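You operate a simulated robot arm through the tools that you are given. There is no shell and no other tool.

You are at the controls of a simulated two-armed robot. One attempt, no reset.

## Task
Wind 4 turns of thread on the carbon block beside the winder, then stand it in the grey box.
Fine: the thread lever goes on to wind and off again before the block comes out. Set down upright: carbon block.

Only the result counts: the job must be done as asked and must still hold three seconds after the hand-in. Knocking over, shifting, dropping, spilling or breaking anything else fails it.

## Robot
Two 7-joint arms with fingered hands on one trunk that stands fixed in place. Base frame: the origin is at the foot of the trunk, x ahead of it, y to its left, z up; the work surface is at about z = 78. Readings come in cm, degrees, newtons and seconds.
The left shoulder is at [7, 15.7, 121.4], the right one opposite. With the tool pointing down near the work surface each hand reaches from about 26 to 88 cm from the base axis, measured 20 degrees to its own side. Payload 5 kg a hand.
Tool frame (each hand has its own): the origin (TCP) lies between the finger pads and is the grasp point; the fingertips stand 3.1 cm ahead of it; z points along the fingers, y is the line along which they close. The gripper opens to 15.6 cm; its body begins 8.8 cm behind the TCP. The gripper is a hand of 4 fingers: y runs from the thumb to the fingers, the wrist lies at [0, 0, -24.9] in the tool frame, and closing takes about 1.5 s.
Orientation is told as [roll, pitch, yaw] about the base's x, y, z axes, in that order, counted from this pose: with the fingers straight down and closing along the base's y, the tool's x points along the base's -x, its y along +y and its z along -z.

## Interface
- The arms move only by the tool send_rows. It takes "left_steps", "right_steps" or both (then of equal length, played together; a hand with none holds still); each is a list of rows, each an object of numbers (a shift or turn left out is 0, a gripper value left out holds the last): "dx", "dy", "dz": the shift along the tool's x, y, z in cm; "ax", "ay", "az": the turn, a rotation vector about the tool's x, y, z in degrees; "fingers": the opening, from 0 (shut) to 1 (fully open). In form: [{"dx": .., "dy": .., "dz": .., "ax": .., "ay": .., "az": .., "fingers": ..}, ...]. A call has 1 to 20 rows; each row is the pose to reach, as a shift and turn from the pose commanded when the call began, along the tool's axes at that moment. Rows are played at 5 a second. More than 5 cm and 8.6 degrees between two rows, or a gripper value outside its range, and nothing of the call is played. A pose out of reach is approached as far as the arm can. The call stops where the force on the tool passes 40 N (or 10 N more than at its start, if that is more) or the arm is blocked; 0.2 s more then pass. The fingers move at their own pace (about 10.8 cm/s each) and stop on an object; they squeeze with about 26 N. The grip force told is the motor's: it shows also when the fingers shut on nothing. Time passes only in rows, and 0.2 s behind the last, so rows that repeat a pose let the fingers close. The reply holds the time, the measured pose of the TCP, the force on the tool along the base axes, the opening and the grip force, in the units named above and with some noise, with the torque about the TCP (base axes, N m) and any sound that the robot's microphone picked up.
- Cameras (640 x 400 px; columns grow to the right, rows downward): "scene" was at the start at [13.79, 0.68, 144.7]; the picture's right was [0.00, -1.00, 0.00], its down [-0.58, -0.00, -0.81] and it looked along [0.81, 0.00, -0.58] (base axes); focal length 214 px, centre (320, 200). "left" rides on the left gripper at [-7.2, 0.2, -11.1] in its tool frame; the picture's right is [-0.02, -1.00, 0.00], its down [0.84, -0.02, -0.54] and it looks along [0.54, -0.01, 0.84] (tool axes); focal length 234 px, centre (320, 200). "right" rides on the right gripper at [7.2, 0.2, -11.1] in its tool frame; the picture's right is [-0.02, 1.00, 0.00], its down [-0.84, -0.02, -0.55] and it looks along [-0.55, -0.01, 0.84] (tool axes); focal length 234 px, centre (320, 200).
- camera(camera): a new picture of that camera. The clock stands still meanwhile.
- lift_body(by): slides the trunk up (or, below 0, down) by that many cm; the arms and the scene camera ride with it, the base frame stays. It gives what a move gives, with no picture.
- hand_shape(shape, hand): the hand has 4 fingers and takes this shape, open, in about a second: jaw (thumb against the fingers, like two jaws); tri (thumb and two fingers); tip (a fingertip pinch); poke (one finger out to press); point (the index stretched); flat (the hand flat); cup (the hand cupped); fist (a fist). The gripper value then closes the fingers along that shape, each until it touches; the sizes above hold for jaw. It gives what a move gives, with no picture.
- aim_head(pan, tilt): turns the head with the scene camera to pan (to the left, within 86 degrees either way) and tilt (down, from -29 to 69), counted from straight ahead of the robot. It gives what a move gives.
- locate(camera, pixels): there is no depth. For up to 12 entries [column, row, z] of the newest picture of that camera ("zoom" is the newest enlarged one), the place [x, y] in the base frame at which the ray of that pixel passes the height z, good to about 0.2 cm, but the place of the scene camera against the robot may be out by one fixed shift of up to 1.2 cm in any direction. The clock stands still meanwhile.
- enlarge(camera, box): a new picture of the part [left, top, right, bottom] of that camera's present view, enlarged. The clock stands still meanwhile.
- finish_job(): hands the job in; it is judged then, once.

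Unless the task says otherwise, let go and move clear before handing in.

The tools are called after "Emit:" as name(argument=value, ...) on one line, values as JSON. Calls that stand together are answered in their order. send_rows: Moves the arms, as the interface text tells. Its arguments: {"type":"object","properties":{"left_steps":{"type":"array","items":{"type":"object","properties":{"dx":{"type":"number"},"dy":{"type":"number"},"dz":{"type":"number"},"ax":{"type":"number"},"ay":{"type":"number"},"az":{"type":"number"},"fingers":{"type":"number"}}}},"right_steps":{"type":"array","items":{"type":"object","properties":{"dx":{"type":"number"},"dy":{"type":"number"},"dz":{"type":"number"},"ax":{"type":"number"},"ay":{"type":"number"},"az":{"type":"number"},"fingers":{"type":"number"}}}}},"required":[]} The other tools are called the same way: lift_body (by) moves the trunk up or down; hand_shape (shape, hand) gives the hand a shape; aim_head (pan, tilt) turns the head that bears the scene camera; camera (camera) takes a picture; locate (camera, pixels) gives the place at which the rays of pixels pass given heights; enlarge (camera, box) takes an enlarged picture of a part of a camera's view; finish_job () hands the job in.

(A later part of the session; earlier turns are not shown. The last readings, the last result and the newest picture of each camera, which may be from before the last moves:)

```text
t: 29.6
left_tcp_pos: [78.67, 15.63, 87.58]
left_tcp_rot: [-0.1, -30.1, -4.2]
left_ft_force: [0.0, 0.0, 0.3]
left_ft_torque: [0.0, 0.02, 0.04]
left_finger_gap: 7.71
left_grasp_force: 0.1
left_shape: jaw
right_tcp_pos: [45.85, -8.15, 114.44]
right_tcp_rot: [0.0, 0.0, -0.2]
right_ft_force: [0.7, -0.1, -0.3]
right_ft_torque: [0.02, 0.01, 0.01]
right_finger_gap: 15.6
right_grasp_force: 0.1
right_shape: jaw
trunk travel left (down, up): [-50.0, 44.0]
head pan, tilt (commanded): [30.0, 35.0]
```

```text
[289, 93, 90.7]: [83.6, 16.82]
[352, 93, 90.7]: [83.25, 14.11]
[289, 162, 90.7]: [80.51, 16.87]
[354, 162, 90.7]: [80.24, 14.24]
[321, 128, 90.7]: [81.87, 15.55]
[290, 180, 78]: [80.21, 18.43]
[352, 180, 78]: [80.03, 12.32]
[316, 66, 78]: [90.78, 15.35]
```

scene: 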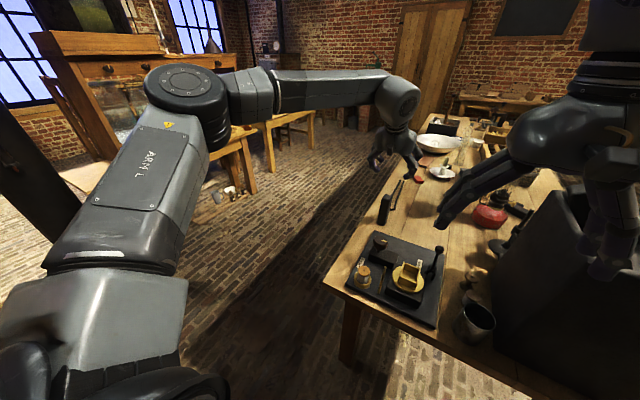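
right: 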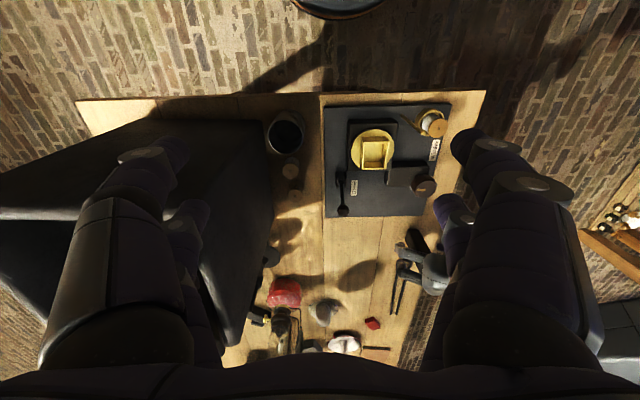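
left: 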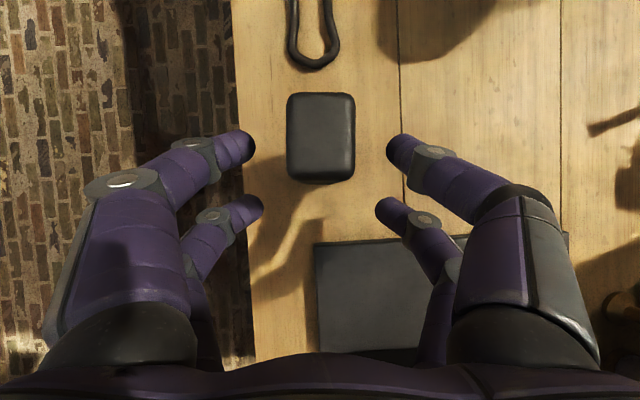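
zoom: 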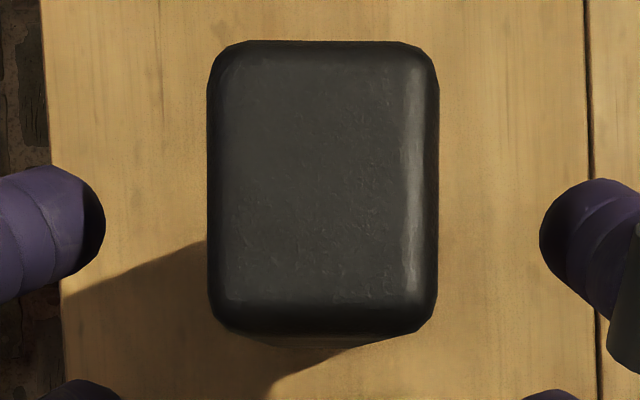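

The block (top ≈ z 91.2, centre ≈ (81.4, 15.6)) is unmoved and aligned with the hand; the far digits are now level with its centre. Closing.

Emit:
send_rows(left_steps=[{"fingers": 0.3}, {"fingers": 0.3}, {"fingers": 0}, {"fingers": 0}, {"fingers": 0}, {"fingers": 0}, {"fingers": 0}, {"fingers": 0}, {"fingers": 0}])

Emit:
camera(camera="left")

Emit:
camera(camera="scene")

```text
t: 31.6
left_tcp_pos: [78.63, 15.69, 87.67]
left_tcp_rot: [-0.1, -30.0, -4.2]
left_ft_force: [0.7, -0.5, -0.4]
left_ft_torque: [-0.01, 0.07, 0.0]
left_finger_gap: 1.31
left_grasp_force: 26.1
left_shape: jaw
right_tcp_pos: [45.87, -8.02, 114.49]
right_tcp_rot: [0.0, 0.0, -0.1]
right_ft_force: [0.0, -0.4, 0.2]
right_ft_torque: [0.0, 0.01, -0.01]
right_finger_gap: 15.58
right_grasp_force: 0.0
right_shape: jaw
trunk travel left (down, up): [-50.0, 44.0]
head pan, tilt (commanded): [30.0, 35.0]
```

```text
taken
```

left: 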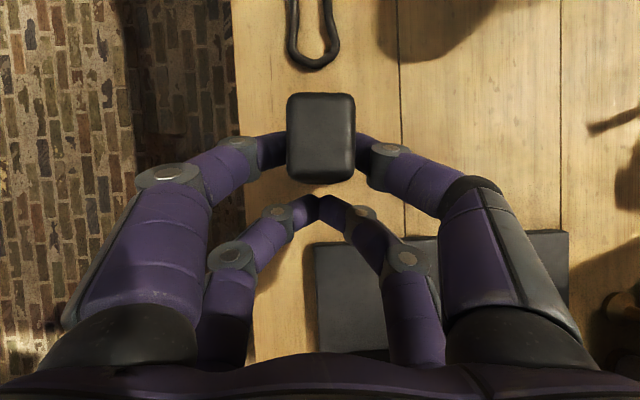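

```text
taken
```

scene: 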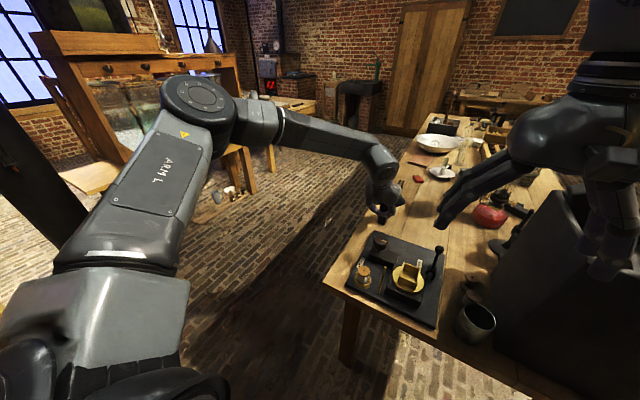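

The far pair pinches the block at mid-depth and the near pair is closed in front of it. I'll lift 4 cm vertically and check for slip or tilt.

Emit:
send_rows(left_steps=[{"dx": -0.5, "dz": -0.87}, {"dx": -1, "dz": -1.73}, {"dx": -1.5, "dz": -2.6}, {"dx": -2, "dz": -3.46}, {"dx": -2, "dz": -3.46}, {"dx": -2, "dz": -3.46}])

Emit:
camera(camera="left")

Emit:
enlarge(camera="scene", box=[340, 140, 480, 260])

```text
t: 33.0
left_tcp_pos: [78.48, 15.65, 91.59]
left_tcp_rot: [-0.1, -30.0, -4.3]
left_ft_force: [0.3, 0.9, -2.5]
left_ft_torque: [0.03, 0.08, -0.03]
left_finger_gap: 1.33
left_grasp_force: 26.4
left_shape: jaw
right_tcp_pos: [45.92, -8.13, 114.44]
right_tcp_rot: [0.0, 0.0, 0.0]
right_ft_force: [0.1, 0.9, -0.6]
right_ft_torque: [-0.01, -0.01, 0.01]
right_finger_gap: 15.58
right_grasp_force: 0.0
right_shape: jaw
trunk travel left (down, up): [-50.0, 44.0]
head pan, tilt (commanded): [30.0, 35.0]
```

```text
taken
```

left: 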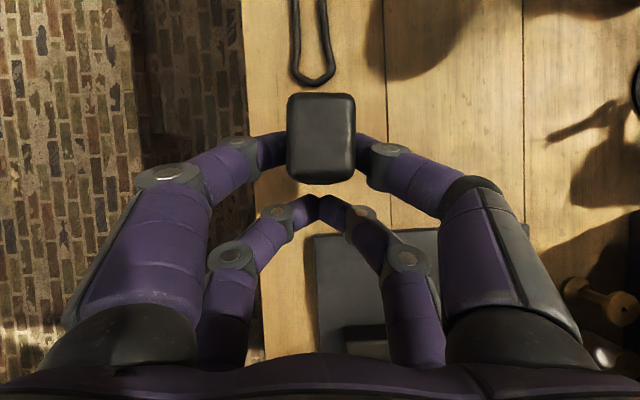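

```text
3.33 times, centred on (410, 200) of scene
```

zoom: 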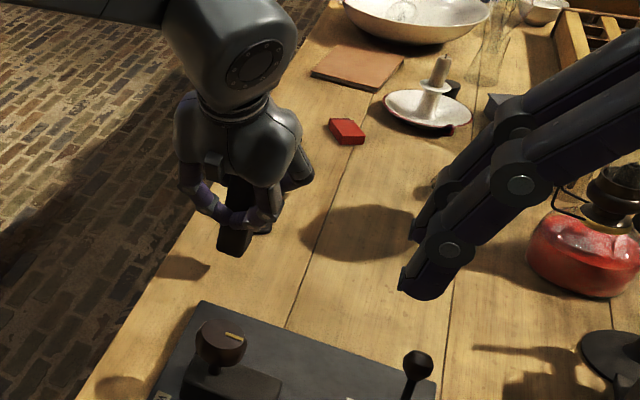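

The block hangs straight and unslipped (still at px 287–355, 93–183). I'll lift it to z ≈ 103 and bring the right hand lower over the winder to measure the tray accurately.

Emit:
send_rows(left_steps=[{"dx": -1, "dz": -1.73}, {"dx": -2, "dz": -3.46}, {"dx": -3, "dz": -5.2}, {"dx": -4, "dz": -6.93}, {"dx": -5, "dz": -8.66}, {"dx": -6, "dz": -10.39}, {"dx": -6, "dz": -10.39}], right_steps=[{"dx": 0.3, "dy": 1.2, "dz": 1.6}, {"dx": 0.6, "dy": 2.4, "dz": 3.2}, {"dx": 0.9, "dy": 3.6, "dz": 4.8}, {"dx": 1.2, "dy": 4.8, "dz": 6.4}, {"dx": 1.5, "dy": 6, "dz": 8}, {"dx": 1.9, "dy": 7, "dz": 9.5}, {"dx": 1.9, "dy": 7, "dz": 9.5}])

Emit:
camera(camera="right")

Emit:
camera(camera="left")

```text
t: 34.6
left_tcp_pos: [78.58, 15.8, 103.52]
left_tcp_rot: [-0.1, -30.0, -4.2]
left_ft_force: [0.1, -0.4, -2.8]
left_ft_torque: [-0.02, 0.09, -0.02]
left_finger_gap: 1.31
left_grasp_force: 25.9
left_shape: jaw
right_tcp_pos: [44.06, -1.05, 104.92]
right_tcp_rot: [0.0, 0.0, -0.1]
right_ft_force: [-0.8, -0.3, 0.1]
right_ft_torque: [0.0, 0.0, 0.01]
right_finger_gap: 15.59
right_grasp_force: 0.0
right_shape: jaw
trunk travel left (down, up): [-50.0, 44.0]
head pan, tilt (commanded): [30.0, 35.0]
```

```text
taken
```

right: 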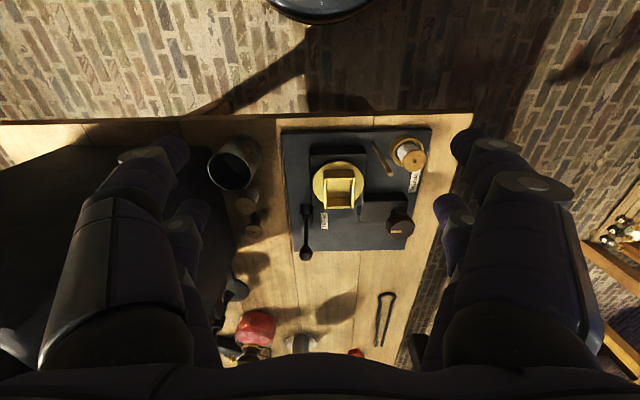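

```text
taken
```

left: 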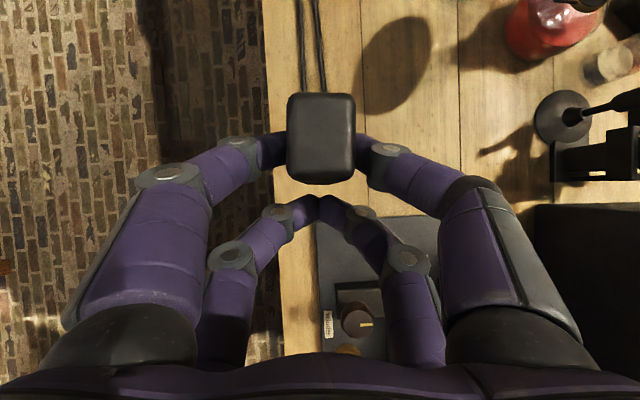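

Emit:
enlarge(camera="right", box=[290, 135, 390, 225])

Emit:
enlarge(camera="right", box=[275, 125, 440, 270])

```text
4.44 times, centred on (340, 180) of right
```

zoom: 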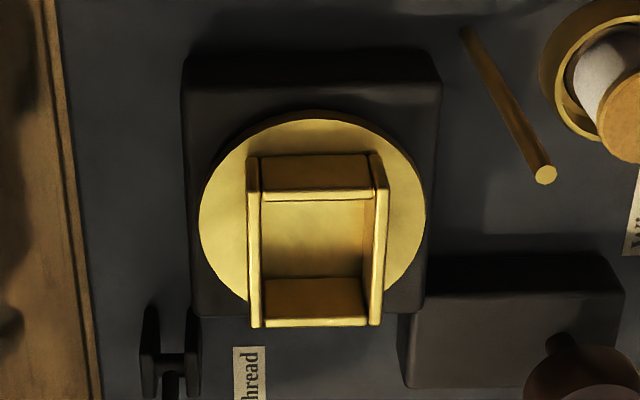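

```text
2.76 times, centred on (358, 198) of right
```

zoom: 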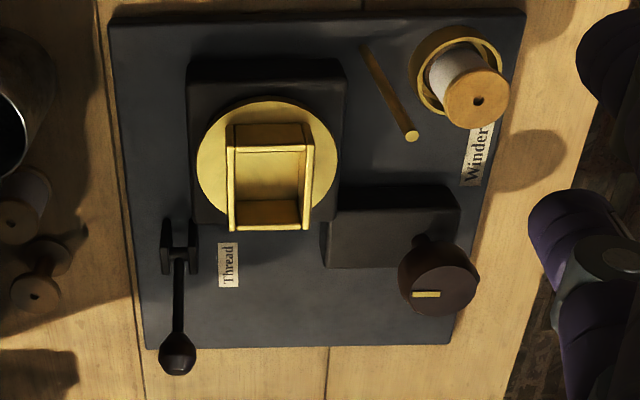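

The tray has four walls (top ≈ z 88, floor ≈ z 85.5) and an opening of roughly 4.3 × 3.4 cm centred near (54.1, 1.5). I'll enlarge more to get exact corners and yaw.

Emit:
enlarge(camera="right", box=[315, 160, 365, 215])

```text
7.27 times, centred on (340, 188) of right
```

zoom: 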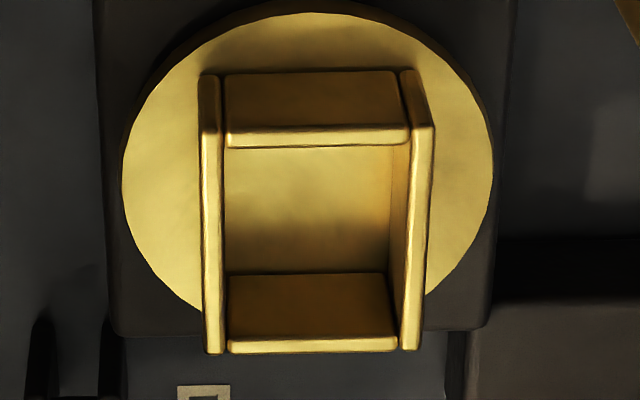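

Emit:
locate(camera="zoom", pixels=[[222, 147, 88], [410, 145, 88], [226, 340, 88], [401, 340, 88], [222, 147, 87.5], [401, 340, 87.5], [203, 132, 88], [433, 127, 88], [206, 353, 88], [420, 350, 88], [308, 170, 85.4], [308, 270, 85.4]])

Emit:
locate(camera="right", pixels=[[313, 188, 84.5], [363, 187, 84.5], [338, 160, 84.5], [338, 214, 84.5], [306, 252, 87], [306, 206, 80.5], [302, 206, 79]])

```text
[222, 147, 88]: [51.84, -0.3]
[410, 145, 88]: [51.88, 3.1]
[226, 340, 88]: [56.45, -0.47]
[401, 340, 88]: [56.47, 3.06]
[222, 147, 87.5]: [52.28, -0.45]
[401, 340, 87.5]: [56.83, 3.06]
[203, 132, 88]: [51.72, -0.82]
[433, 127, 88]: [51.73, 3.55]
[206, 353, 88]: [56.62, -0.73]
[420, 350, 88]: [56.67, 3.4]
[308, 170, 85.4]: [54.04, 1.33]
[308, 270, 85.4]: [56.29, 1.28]
```

```text
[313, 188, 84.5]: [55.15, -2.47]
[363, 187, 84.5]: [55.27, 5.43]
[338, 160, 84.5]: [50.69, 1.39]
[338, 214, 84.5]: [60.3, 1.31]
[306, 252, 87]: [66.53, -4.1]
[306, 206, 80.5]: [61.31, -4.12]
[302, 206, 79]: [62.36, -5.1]
```

The tray interior at z = 88 is about x 51.85–56.45, y −0.4…3.1 with almost no yaw. I'll move the right camera more directly above it to remove the height ambiguity.

Emit:
send_rows(right_steps=[{"dx": -3, "dy": -0.5, "fingers": 0.5}, {"dx": -6, "dy": -1}, {"dx": -9, "dy": -1.5}, {"dx": -12, "dy": -2}, {"dx": -12, "dy": -2}, {"dx": -12, "dy": -2}])

Emit:
camera(camera="right")

```text
t: 36.0
left_tcp_pos: [78.71, 15.76, 103.42]
left_tcp_rot: [-0.1, -30.0, -4.2]
left_ft_force: [-0.1, -0.5, -2.7]
left_ft_torque: [0.02, 0.08, -0.01]
left_finger_gap: 1.3
left_grasp_force: 26.0
left_shape: jaw
right_tcp_pos: [56.21, -3.16, 104.91]
right_tcp_rot: [0.1, -0.2, 0.0]
right_ft_force: [0.7, 0.8, 0.9]
right_ft_torque: [-0.01, 0.02, -0.04]
right_finger_gap: 7.87
right_grasp_force: 0.0
right_shape: jaw
trunk travel left (down, up): [-50.0, 44.0]
head pan, tilt (commanded): [30.0, 35.0]
```

```text
taken
```

right: 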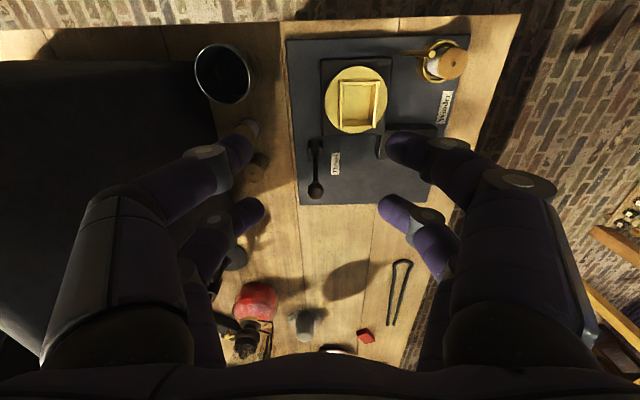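

Emit:
enlarge(camera="right", box=[320, 60, 395, 140])

Emit:
enlarge(camera="right", box=[300, 125, 350, 205])

Emit:
enlarge(camera="right", box=[390, 30, 480, 110])

```text
5.00 times, centred on (358, 100) of right
```

zoom: 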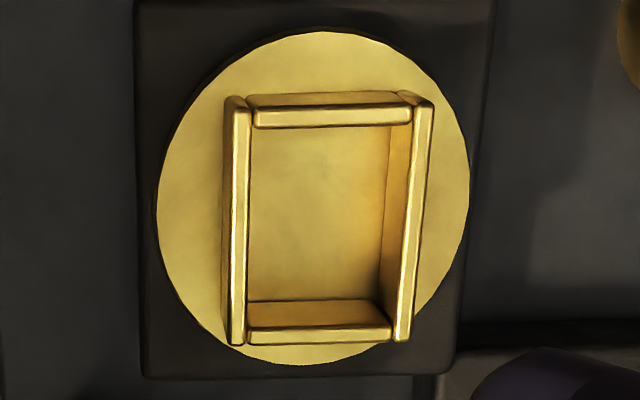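

```text
5.00 times, centred on (325, 165) of right
```

zoom: 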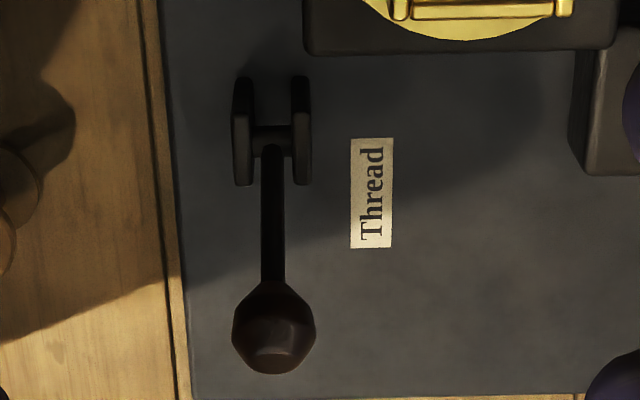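

```text
5.00 times, centred on (435, 70) of right
```

zoom: 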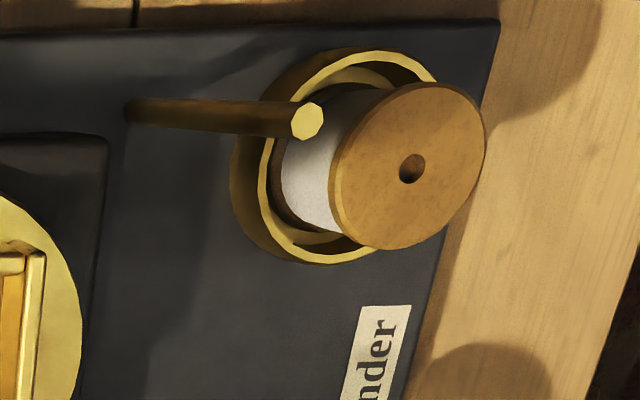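

Triangulating gives the tray opening centred at about (54.8, 1.57) with top z ≈ 87.1 and yaw ≈ +1°, a tall guide post at (49.75, 7.3) up to z 91, and the lever ball at (65.7, −3.8, 88). I'll retract the right hand out of the way before bringing the block over.

Emit:
send_rows(right_steps=[{"dx": 2, "dy": -2, "dz": -2}, {"dx": 4, "dy": -4, "dz": -4}, {"dx": 6.5, "dy": -7, "dz": -6}, {"dx": 9, "dy": -10, "dz": -8}, {"dx": 11.5, "dy": -13, "dz": -10}, {"dx": 14, "dy": -16, "dz": -11}, {"dx": 14, "dy": -16, "dz": -11}])

Emit:
send_rows(left_steps=[{"dx": 2.59, "dy": -1.81, "dz": -1.17, "ax": -0.28, "az": -0.48}, {"dx": 5.18, "dy": -3.61, "dz": -2.35, "ax": -0.56, "az": -0.96}, {"dx": 7.77, "dy": -5.42, "dz": -3.52, "ax": -0.83, "az": -1.44}, {"dx": 10.36, "dy": -7.23, "dz": -4.7, "ax": -1.11, "az": -1.92}, {"dx": 12.95, "dy": -9.03, "dz": -5.87, "ax": -1.39, "az": -2.41}, {"dx": 15.54, "dy": -10.84, "dz": -7.05, "ax": -1.67, "az": -2.89}, {"dx": 18.13, "dy": -12.65, "dz": -8.22, "ax": -1.94, "az": -3.37}, {"dx": 20.72, "dy": -14.45, "dz": -9.4, "ax": -2.22, "az": -3.85}, {"dx": 23.31, "dy": -16.26, "dz": -10.57, "ax": -2.5, "az": -4.33}, {"dx": 23.31, "dy": -16.26, "dz": -10.57, "ax": -2.5, "az": -4.33}, {"dx": 23.31, "dy": -16.26, "dz": -10.57, "ax": -2.5, "az": -4.33}])

Emit:
camera(camera="left")

Emit:
camera(camera="right")

Emit:
camera(camera="scene")

```text
t: 37.6
left_tcp_pos: [78.8, 15.79, 103.32]
left_tcp_rot: [-0.3, -29.9, -4.1]
left_ft_force: [-0.3, 0.0, -2.8]
left_ft_torque: [-0.04, 0.12, 0.0]
left_finger_gap: 1.31
left_grasp_force: 26.1
left_shape: jaw
right_tcp_pos: [42.03, -18.97, 115.85]
right_tcp_rot: [0.0, 0.1, 0.0]
right_ft_force: [0.3, 1.0, 0.1]
right_ft_torque: [-0.02, 0.03, -0.01]
right_finger_gap: 7.87
right_grasp_force: 0.1
right_shape: jaw
trunk travel left (down, up): [-50.0, 44.0]
head pan, tilt (commanded): [30.0, 35.0]
```

```text
t: 40.0
left_tcp_pos: [52.03, 1.31, 101.02]
left_tcp_rot: [0.0, -30.0, 0.8]
left_ft_force: [1.1, -0.2, -2.7]
left_ft_torque: [0.02, 0.09, -0.01]
left_finger_gap: 1.31
left_grasp_force: 25.9
left_shape: jaw
right_tcp_pos: [41.84, -18.97, 115.89]
right_tcp_rot: [0.0, 0.0, -0.1]
right_ft_force: [-0.3, -0.7, 0.2]
right_ft_torque: [0.01, 0.0, 0.0]
right_finger_gap: 7.83
right_grasp_force: 0.1
right_shape: jaw
trunk travel left (down, up): [-50.0, 44.0]
head pan, tilt (commanded): [30.0, 35.0]
```

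```text
taken
```

left: 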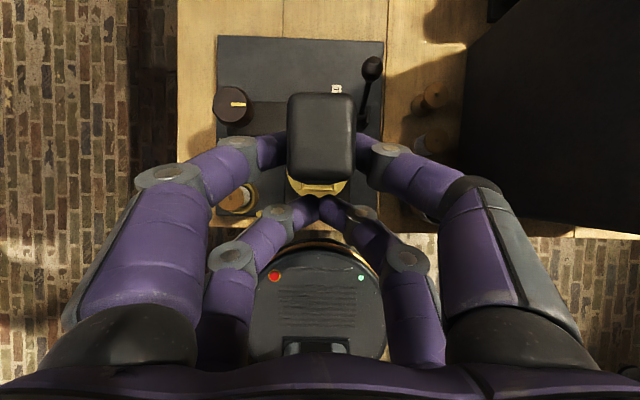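

```text
taken
```

right: 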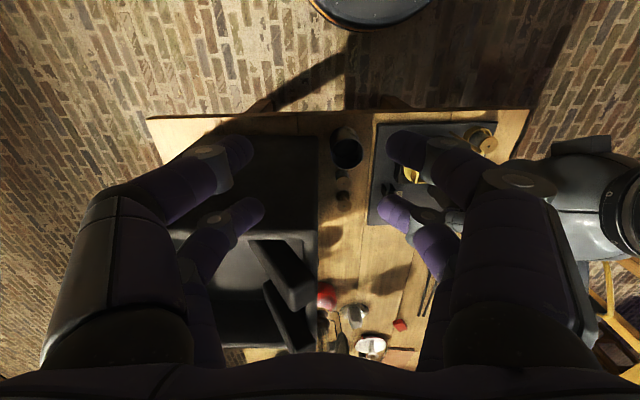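

```text
taken
```

scene: 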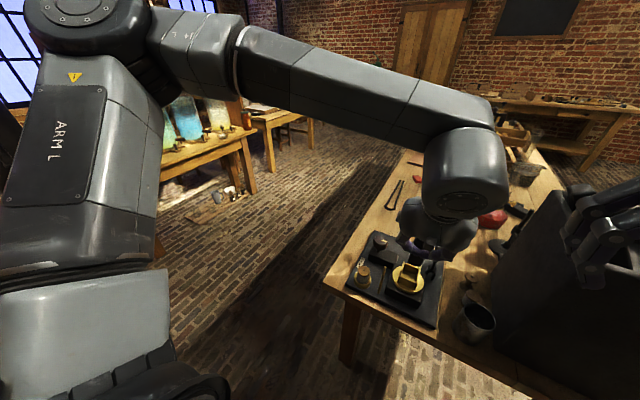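

The block is over the winder; the tray's near wall peeks out below the block at left-camera (317,187). I'll enlarge from the left, right and scene cameras to check alignment before lowering.

Emit:
enlarge(camera="left", box=[270, 80, 370, 210])

Emit:
enlarge(camera="scene", box=[350, 210, 480, 320])

Emit:
enlarge(camera="right", box=[370, 110, 510, 230])

```text
3.08 times, centred on (320, 145) of left
```

zoom: 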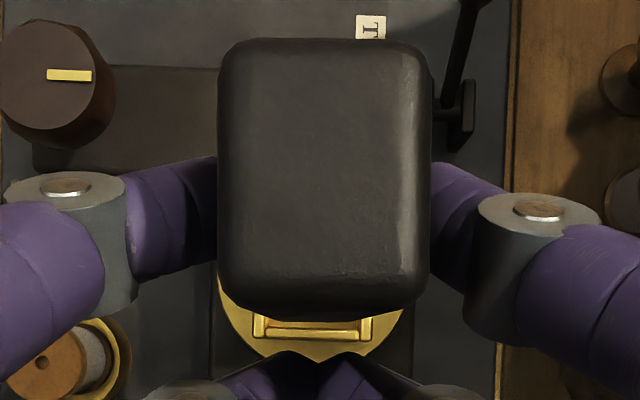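

```text
3.64 times, centred on (415, 265) of scene
```

zoom: 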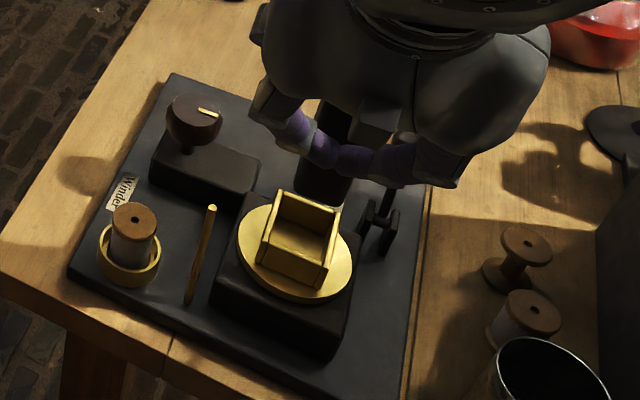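

```text
3.33 times, centred on (440, 170) of right
```

zoom: 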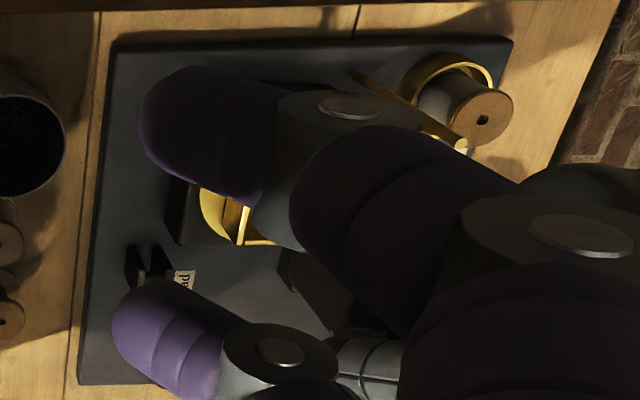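

In the left camera the tray centre is about 0.15 cm left of the block's centre and perhaps 0.2 cm ahead. I'll correct that and lower until the block's foot is just above the tray rim.

Emit:
send_rows(left_steps=[{"dx": 0.5, "dy": 0.13, "dz": 1}, {"dx": 1.02, "dy": 0.13, "dz": 2}, {"dx": 1.52, "dy": 0.13, "dz": 2.93}, {"dx": 1.52, "dy": 0.13, "dz": 2.93}])

Emit:
enlarge(camera="scene", box=[370, 225, 450, 305])

Emit:
enlarge(camera="left", box=[270, 80, 370, 210])

```text
t: 41.0
left_tcp_pos: [52.1, 1.62, 97.55]
left_tcp_rot: [-0.2, -29.9, 0.8]
left_ft_force: [-0.7, 0.2, -2.0]
left_ft_torque: [0.03, 0.1, 0.01]
left_finger_gap: 1.29
left_grasp_force: 26.1
left_shape: jaw
right_tcp_pos: [41.76, -19.11, 115.97]
right_tcp_rot: [0.0, 0.0, -0.1]
right_ft_force: [-0.8, 0.1, 0.4]
right_ft_torque: [0.03, 0.01, -0.02]
right_finger_gap: 7.86
right_grasp_force: 0.0
right_shape: jaw
trunk travel left (down, up): [-50.0, 44.0]
head pan, tilt (commanded): [30.0, 35.0]
```

```text
5.00 times, centred on (410, 265) of scene
```

zoom: 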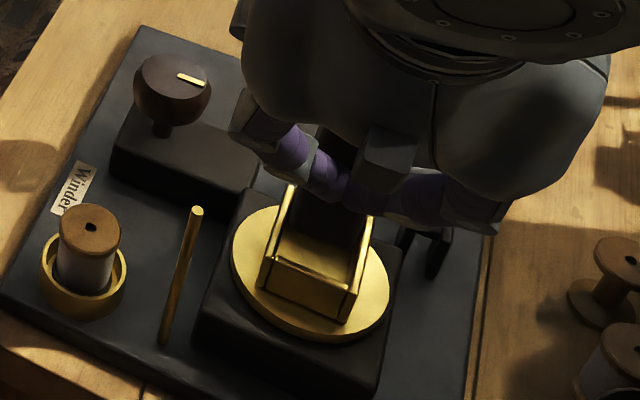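

```text
3.08 times, centred on (320, 145) of left
```

zoom: 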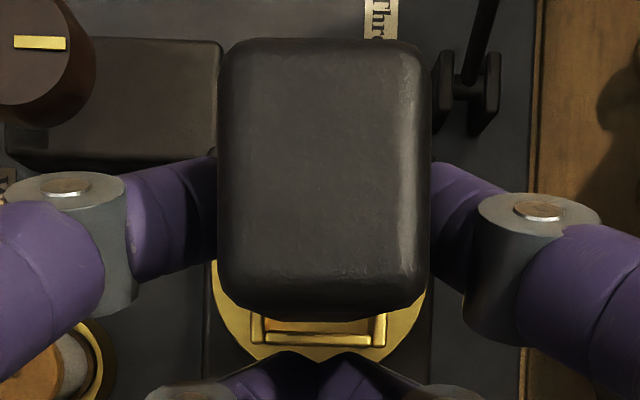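

Emit:
enlarge(camera="scene", box=[390, 245, 435, 290])

```text
8.89 times, centred on (412, 268) of scene
```

zoom: 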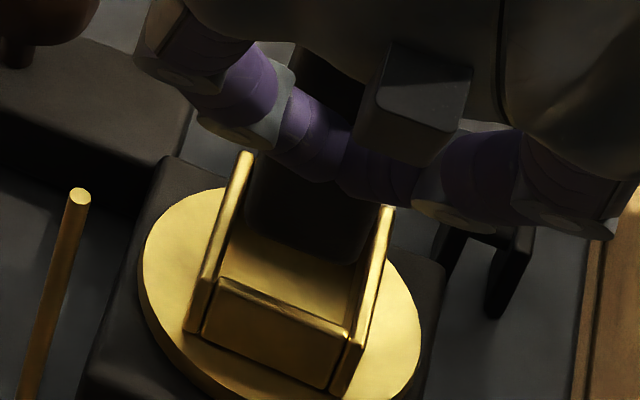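

The block's foot is between the side walls with ~0.35 cm to spare each side in the scene zoom (corners at 243,225 and 355,262), and the left camera shows ~0.45 cm near gap. I'll lower 1.5 cm and check forces.

Emit:
send_rows(left_steps=[{"dx": 0.25, "dz": 0.43}, {"dx": 0.5, "dz": 0.87}, {"dx": 0.75, "dz": 1.3}, {"dx": 0.75, "dz": 1.3}])

Emit:
enlarge(camera="scene", box=[390, 245, 435, 290])

Emit:
enlarge(camera="left", box=[270, 120, 370, 210])

```text
t: 42.0
left_tcp_pos: [52.02, 1.5, 96.06]
left_tcp_rot: [-0.3, -30.1, 0.8]
left_ft_force: [-0.3, -1.3, 1.4]
left_ft_torque: [0.0, -0.03, -0.03]
left_finger_gap: 1.29
left_grasp_force: 25.7
left_shape: jaw
right_tcp_pos: [41.96, -19.02, 115.93]
right_tcp_rot: [0.0, -0.1, -0.1]
right_ft_force: [-0.6, 0.2, -0.1]
right_ft_torque: [-0.01, -0.01, -0.01]
right_finger_gap: 7.85
right_grasp_force: 0.0
right_shape: jaw
trunk travel left (down, up): [-50.0, 44.0]
head pan, tilt (commanded): [30.0, 35.0]
```

```text
8.89 times, centred on (412, 268) of scene
```

zoom: 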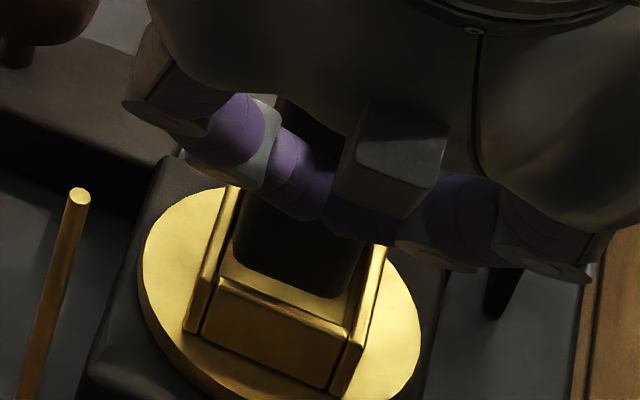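

```text
4.44 times, centred on (320, 165) of left
```

zoom: 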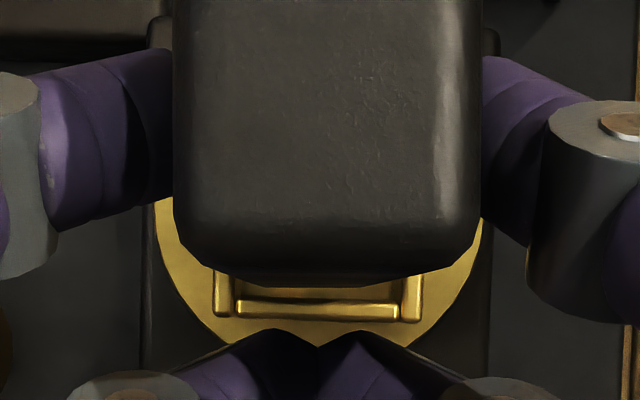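

The force changed by about +4 N, so the block's foot touches something while only slightly below rim height. I'll examine with the scene zoom and triangulate before going on.

Emit:
enlarge(camera="scene", box=[395, 255, 430, 290])

Emit:
locate(camera="zoom", pixels=[[320, 200, 87.1], [320, 250, 87.1], [320, 150, 87.1], [320, 200, 86], [370, 200, 87.1]])

```text
11.43 times, centred on (412, 272) of scene
```

zoom: 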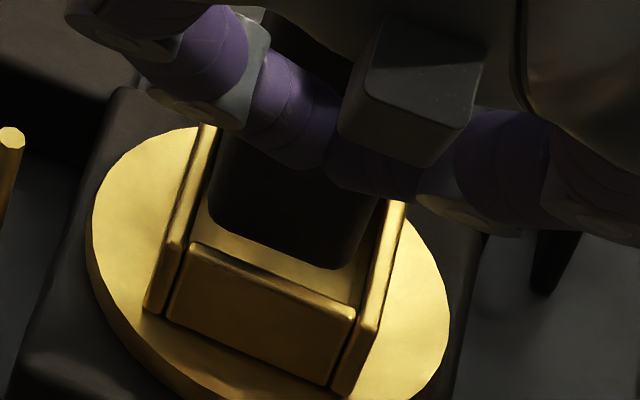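

```text
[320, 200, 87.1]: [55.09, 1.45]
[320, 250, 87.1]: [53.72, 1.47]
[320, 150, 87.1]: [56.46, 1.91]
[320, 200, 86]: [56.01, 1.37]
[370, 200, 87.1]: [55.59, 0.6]
```

Readings suggest a contact near the block's centre; I'll hold still for a moment to get a settled force reading.

Emit:
send_rows(left_steps=[{"dx": 0}, {"dx": 0}, {"dx": 0}])

Emit:
camera(camera="left")

```text
t: 42.8
left_tcp_pos: [52.05, 1.6, 96.14]
left_tcp_rot: [-0.1, -30.1, 0.8]
left_ft_force: [-1.2, -1.6, 1.3]
left_ft_torque: [-0.02, -0.09, -0.09]
left_finger_gap: 1.29
left_grasp_force: 26.4
left_shape: jaw
right_tcp_pos: [41.82, -19.09, 115.86]
right_tcp_rot: [0.0, -0.1, -0.1]
right_ft_force: [-0.4, -0.5, 0.2]
right_ft_torque: [0.01, -0.01, -0.02]
right_finger_gap: 7.87
right_grasp_force: 0.0
right_shape: jaw
trunk travel left (down, up): [-50.0, 44.0]
head pan, tilt (commanded): [30.0, 35.0]
```

```text
taken
```

left: 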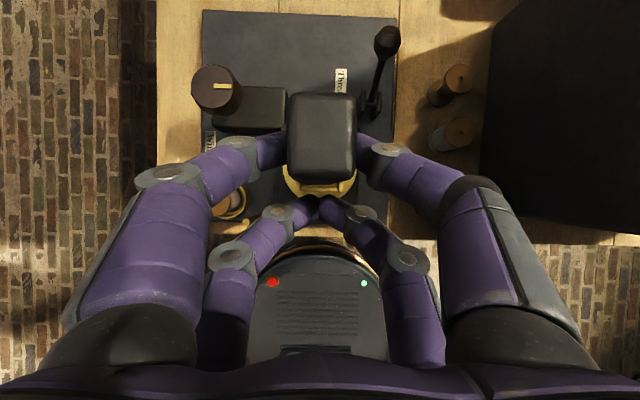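

A lateral force of −1.6 N suggests something is touching on the +y side; the guide post's tip shows near left-camera (247,225), right beside a finger. I'll enlarge there.

Emit:
enlarge(camera="left", box=[190, 170, 290, 270])

Emit:
enlarge(camera="scene", box=[375, 225, 445, 300])

Emit:
enlarge(camera="right", box=[370, 110, 510, 230])

```text
4.00 times, centred on (240, 220) of left
```

zoom: 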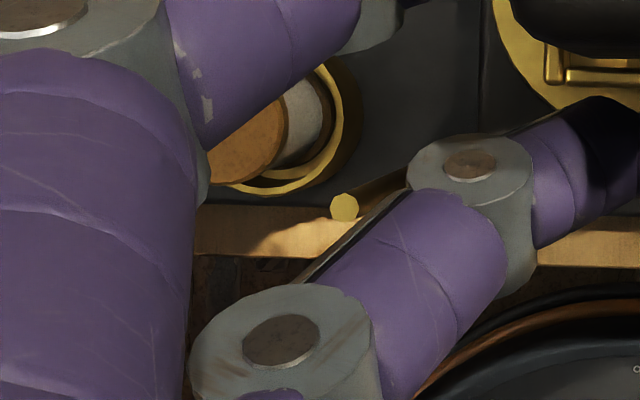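

```text
5.33 times, centred on (410, 262) of scene
```

zoom: 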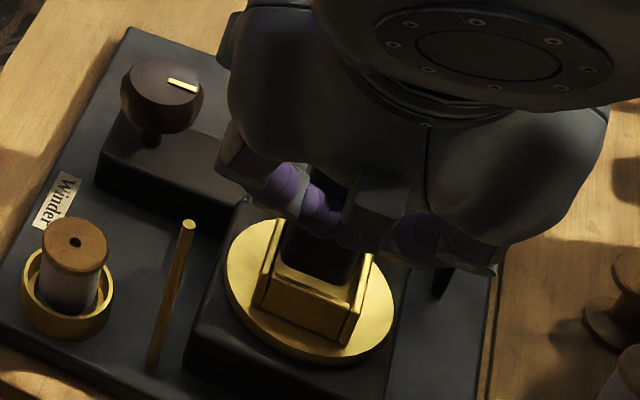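

```text
3.33 times, centred on (440, 170) of right
```

zoom: 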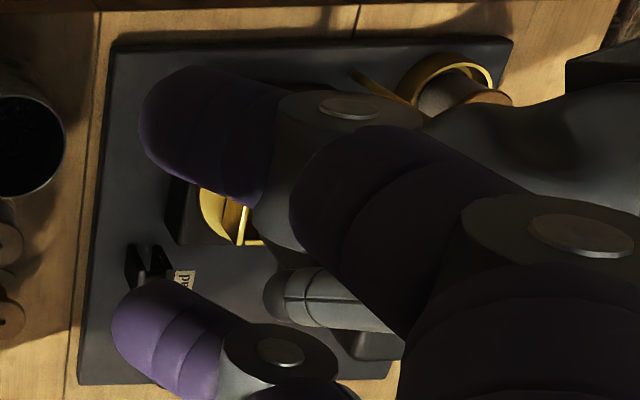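

The contact force (−x, −y and up) suggests the block's far/+y bottom edge is riding on the wall rim. I'll lift 0.8 cm, shift back 0.3 cm and −0.12 cm in y, and lower again gently.

Emit:
send_rows(left_steps=[{"dx": -0.4, "dz": -0.69}, {"dx": -0.14, "dy": -0.12, "dz": -0.84}, {"dx": -0.14, "dy": -0.12, "dz": -0.84}, {"dx": 0.06, "dy": -0.12, "dz": -0.5}, {"dx": 0.26, "dy": -0.12, "dz": -0.15}, {"dx": 0.41, "dy": -0.12, "dz": 0.11}, {"dx": 0.41, "dy": -0.12, "dz": 0.11}])

Emit:
enlarge(camera="scene", box=[390, 250, 435, 295])

```text
t: 44.4
left_tcp_pos: [51.81, 1.39, 95.99]
left_tcp_rot: [-0.2, -30.2, 0.8]
left_ft_force: [3.0, 1.6, 12.4]
left_ft_torque: [0.05, -0.36, 0.04]
left_finger_gap: 1.31
left_grasp_force: 25.8
left_shape: jaw
right_tcp_pos: [41.83, -19.01, 115.96]
right_tcp_rot: [0.0, -0.1, 0.0]
right_ft_force: [-0.5, -0.2, -0.1]
right_ft_torque: [0.01, 0.05, -0.02]
right_finger_gap: 7.84
right_grasp_force: 0.0
right_shape: jaw
trunk travel left (down, up): [-50.0, 44.0]
head pan, tilt (commanded): [30.0, 35.0]
```

```text
8.89 times, centred on (412, 272) of scene
```

zoom: 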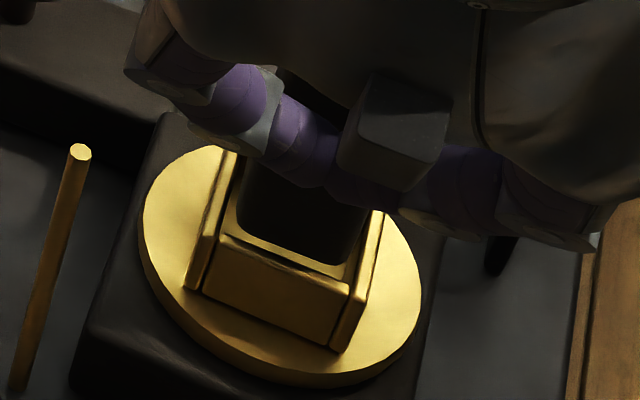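

Now the force is +12 N with a forward push, suggesting contact with the near side this time. I'll back off upward 1 cm and look closely from several views before retrying.

Emit:
send_rows(left_steps=[{"dx": -0.25, "dz": -0.43}, {"dx": -0.5, "dz": -0.87}, {"dx": -0.5, "dz": -0.87}])

Emit:
aim_head(pan=0, tilt=50)

Emit:
camera(camera="scene")

Emit:
camera(camera="left")

```text
t: 45.2
left_tcp_pos: [51.78, 1.42, 96.86]
left_tcp_rot: [0.0, -30.0, 0.7]
left_ft_force: [1.1, -0.5, -2.3]
left_ft_torque: [-0.02, 0.07, 0.01]
left_finger_gap: 1.31
left_grasp_force: 26.3
left_shape: jaw
right_tcp_pos: [41.85, -19.04, 115.95]
right_tcp_rot: [-0.1, 0.0, -0.2]
right_ft_force: [0.2, -0.8, 0.2]
right_ft_torque: [-0.01, 0.03, 0.0]
right_finger_gap: 7.88
right_grasp_force: 0.1
right_shape: jaw
trunk travel left (down, up): [-50.0, 44.0]
head pan, tilt (commanded): [30.0, 35.0]
```

```text
t: 46.2
left_tcp_pos: [51.63, 1.52, 96.97]
left_tcp_rot: [-0.2, -30.0, 0.8]
left_ft_force: [0.3, -0.1, -3.4]
left_ft_torque: [-0.01, 0.06, -0.01]
left_finger_gap: 1.3
left_grasp_force: 26.2
left_shape: jaw
right_tcp_pos: [41.91, -19.02, 115.98]
right_tcp_rot: [0.0, 0.1, -0.1]
right_ft_force: [-0.5, 0.5, -0.1]
right_ft_torque: [0.02, 0.03, -0.04]
right_finger_gap: 7.84
right_grasp_force: 0.0
right_shape: jaw
trunk travel left (down, up): [-50.0, 44.0]
head pan, tilt (commanded): [0.0, 50.0]
```

```text
taken
```

scene: 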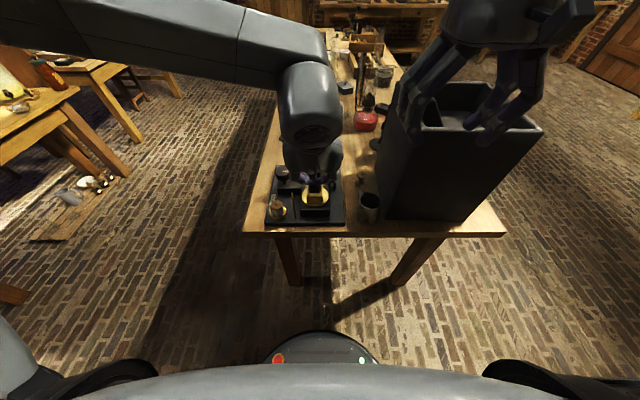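

```text
taken
```

left: 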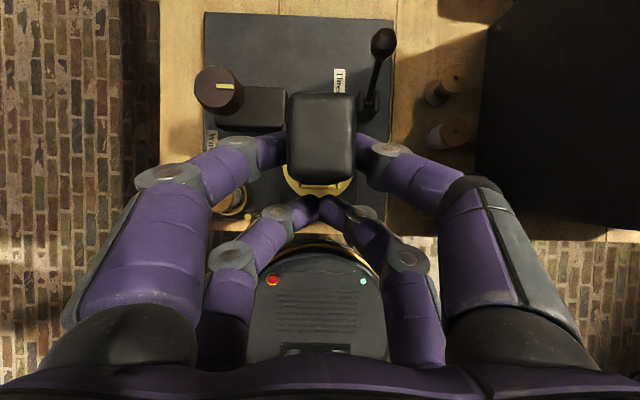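

Emit:
enlarge(camera="scene", box=[290, 165, 345, 220])

Emit:
enlarge(camera="left", box=[275, 150, 365, 210])

```text
7.27 times, centred on (318, 192) of scene
```

zoom: 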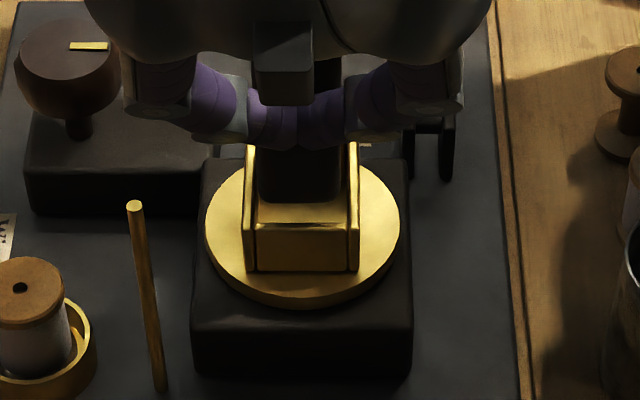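

```text
6.67 times, centred on (320, 180) of left
```

zoom: 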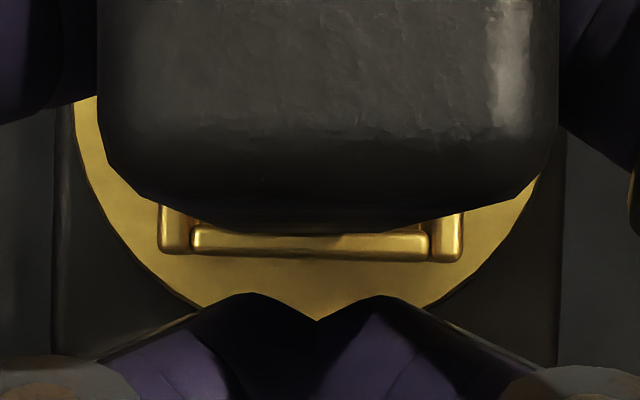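

Emit:
enlarge(camera="scene", box=[305, 180, 335, 205])

```text
16.00 times, centred on (320, 192) of scene
```

zoom: 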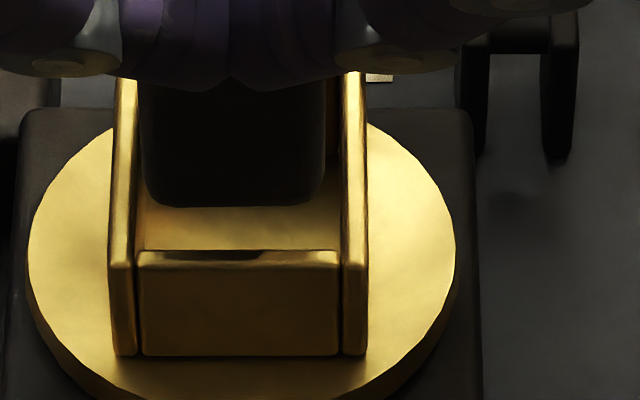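

The 16× scene view is clear: the block (cols 142–325) sits too far left between the tray walls (cols 136–342), and it is wider (~3.1 cm) than I assumed; the left view also shows ~2° yaw mismatch. I'll raise slightly, turn −2.1°, and shift +0.3 x, −0.06 y.

Emit:
send_rows(left_steps=[{"dx": -0.25, "dz": -0.43}, {"dx": -0.51, "dy": -0.06, "dz": -0.28, "ax": 1.05, "az": 1.82}, {"dx": -0.51, "dy": -0.06, "dz": -0.28, "ax": 1.05, "az": 1.82}, {"dx": -0.51, "dy": -0.06, "dz": -0.28, "ax": 1.05, "az": 1.82}])

Emit:
enlarge(camera="scene", box=[305, 180, 335, 205])

Emit:
enlarge(camera="left", box=[275, 80, 365, 210])

Emit:
enlarge(camera="left", box=[275, 150, 365, 210])

```text
t: 47.2
left_tcp_pos: [52.02, 1.47, 97.32]
left_tcp_rot: [-0.1, -30.0, -1.3]
left_ft_force: [0.1, 0.4, -2.2]
left_ft_torque: [-0.02, 0.05, -0.01]
left_finger_gap: 1.31
left_grasp_force: 26.2
left_shape: jaw
right_tcp_pos: [41.85, -19.24, 115.87]
right_tcp_rot: [0.0, 0.0, -0.1]
right_ft_force: [0.8, 0.5, -0.5]
right_ft_torque: [0.0, 0.01, -0.05]
right_finger_gap: 7.88
right_grasp_force: 0.0
right_shape: jaw
trunk travel left (down, up): [-50.0, 44.0]
head pan, tilt (commanded): [0.0, 50.0]
```

```text
16.00 times, centred on (320, 192) of scene
```

zoom: 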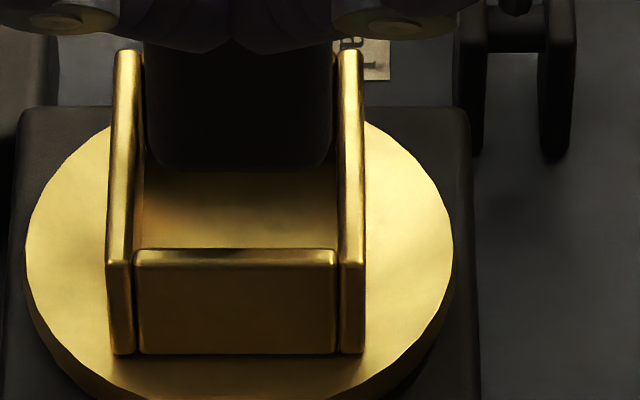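

```text
3.08 times, centred on (320, 145) of left
```

zoom: 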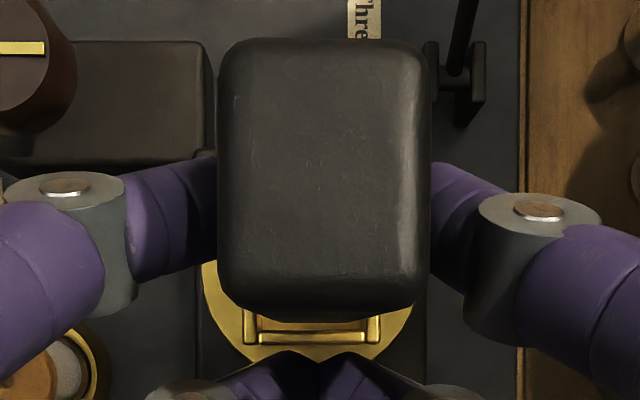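

```text
6.67 times, centred on (320, 180) of left
```

zoom: 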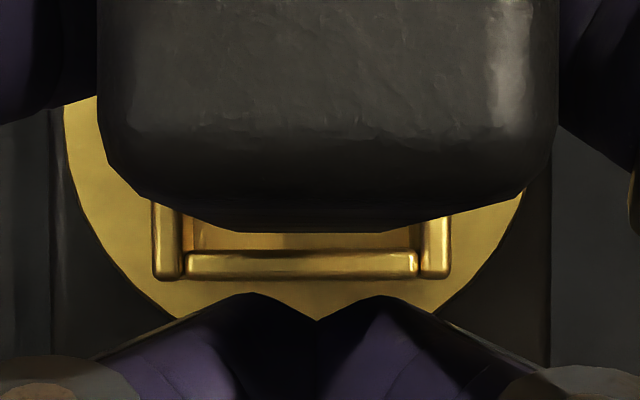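

Now the block (cols 147–332) is centred between the tray walls (138–338), the yaw matches, and the near gap is ~0.27 cm. I'll lower 1.2 cm and check the force.

Emit:
send_rows(left_steps=[{"dx": 0.2, "dz": 0.35}, {"dx": 0.4, "dz": 0.69}, {"dx": 0.6, "dz": 1.04}, {"dx": 0.6, "dz": 1.04}, {"dx": 0.6, "dz": 1.04}])

Emit:
enlarge(camera="scene", box=[305, 180, 335, 205])

```text
t: 48.4
left_tcp_pos: [52.05, 1.33, 96.12]
left_tcp_rot: [-0.1, -30.0, -1.3]
left_ft_force: [0.2, -0.3, -2.5]
left_ft_torque: [0.0, 0.09, -0.01]
left_finger_gap: 1.31
left_grasp_force: 26.1
left_shape: jaw
right_tcp_pos: [41.92, -19.05, 116.05]
right_tcp_rot: [0.0, 0.0, 0.0]
right_ft_force: [-0.2, 0.4, 0.4]
right_ft_torque: [0.01, 0.03, 0.01]
right_finger_gap: 7.83
right_grasp_force: 0.0
right_shape: jaw
trunk travel left (down, up): [-50.0, 44.0]
head pan, tilt (commanded): [0.0, 50.0]
```

```text
16.00 times, centred on (320, 192) of scene
```

zoom: 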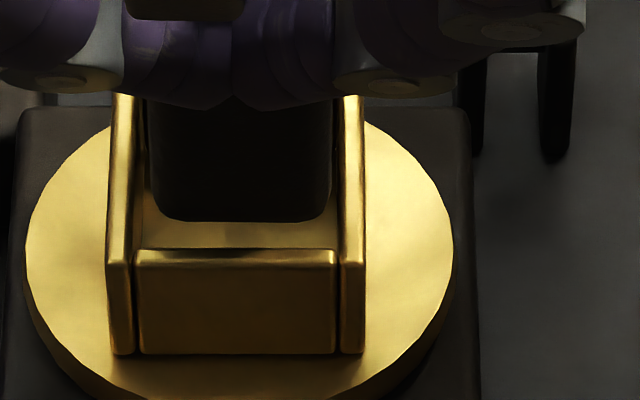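

No contact force now (−2.5 N is just the block's weight). I'll continue down another 1 cm.

Emit:
send_rows(left_steps=[{"dx": 0.15, "dz": 0.26}, {"dx": 0.3, "dz": 0.52}, {"dx": 0.5, "dz": 0.87}, {"dx": 0.5, "dz": 0.87}, {"dx": 0.5, "dz": 0.87}])

Emit:
enlarge(camera="scene", box=[305, 180, 335, 205])

Emit:
enlarge(camera="left", box=[275, 150, 365, 210])

```text
t: 49.6
left_tcp_pos: [52.02, 1.28, 95.17]
left_tcp_rot: [-0.1, -29.9, -1.2]
left_ft_force: [-0.5, -0.1, -1.9]
left_ft_torque: [0.01, 0.08, -0.03]
left_finger_gap: 1.33
left_grasp_force: 26.0
left_shape: jaw
right_tcp_pos: [41.81, -19.07, 115.92]
right_tcp_rot: [0.0, 0.1, -0.1]
right_ft_force: [-0.8, 0.0, -0.1]
right_ft_torque: [-0.03, 0.03, 0.01]
right_finger_gap: 7.84
right_grasp_force: 0.0
right_shape: jaw
trunk travel left (down, up): [-50.0, 44.0]
head pan, tilt (commanded): [0.0, 50.0]
```

```text
16.00 times, centred on (320, 192) of scene
```

zoom: 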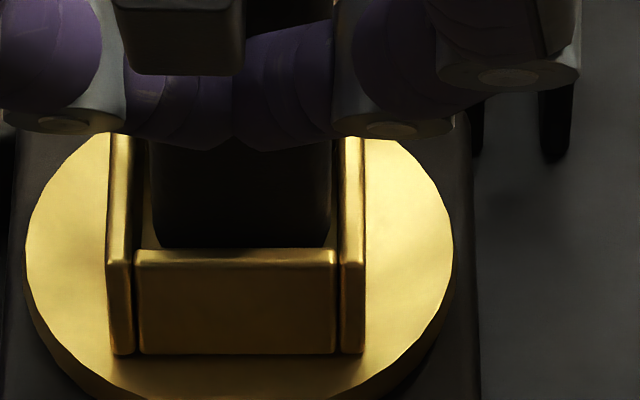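

```text
6.67 times, centred on (320, 180) of left
```

zoom: 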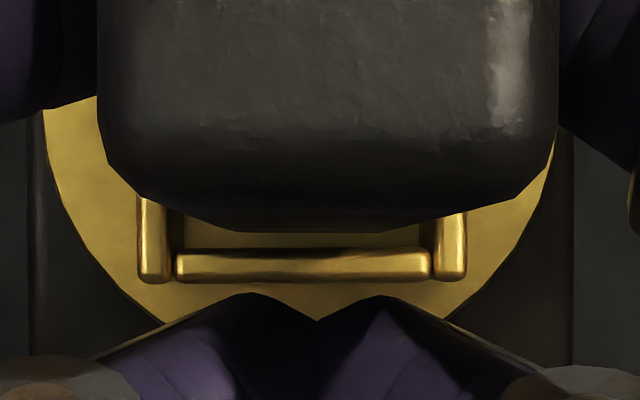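

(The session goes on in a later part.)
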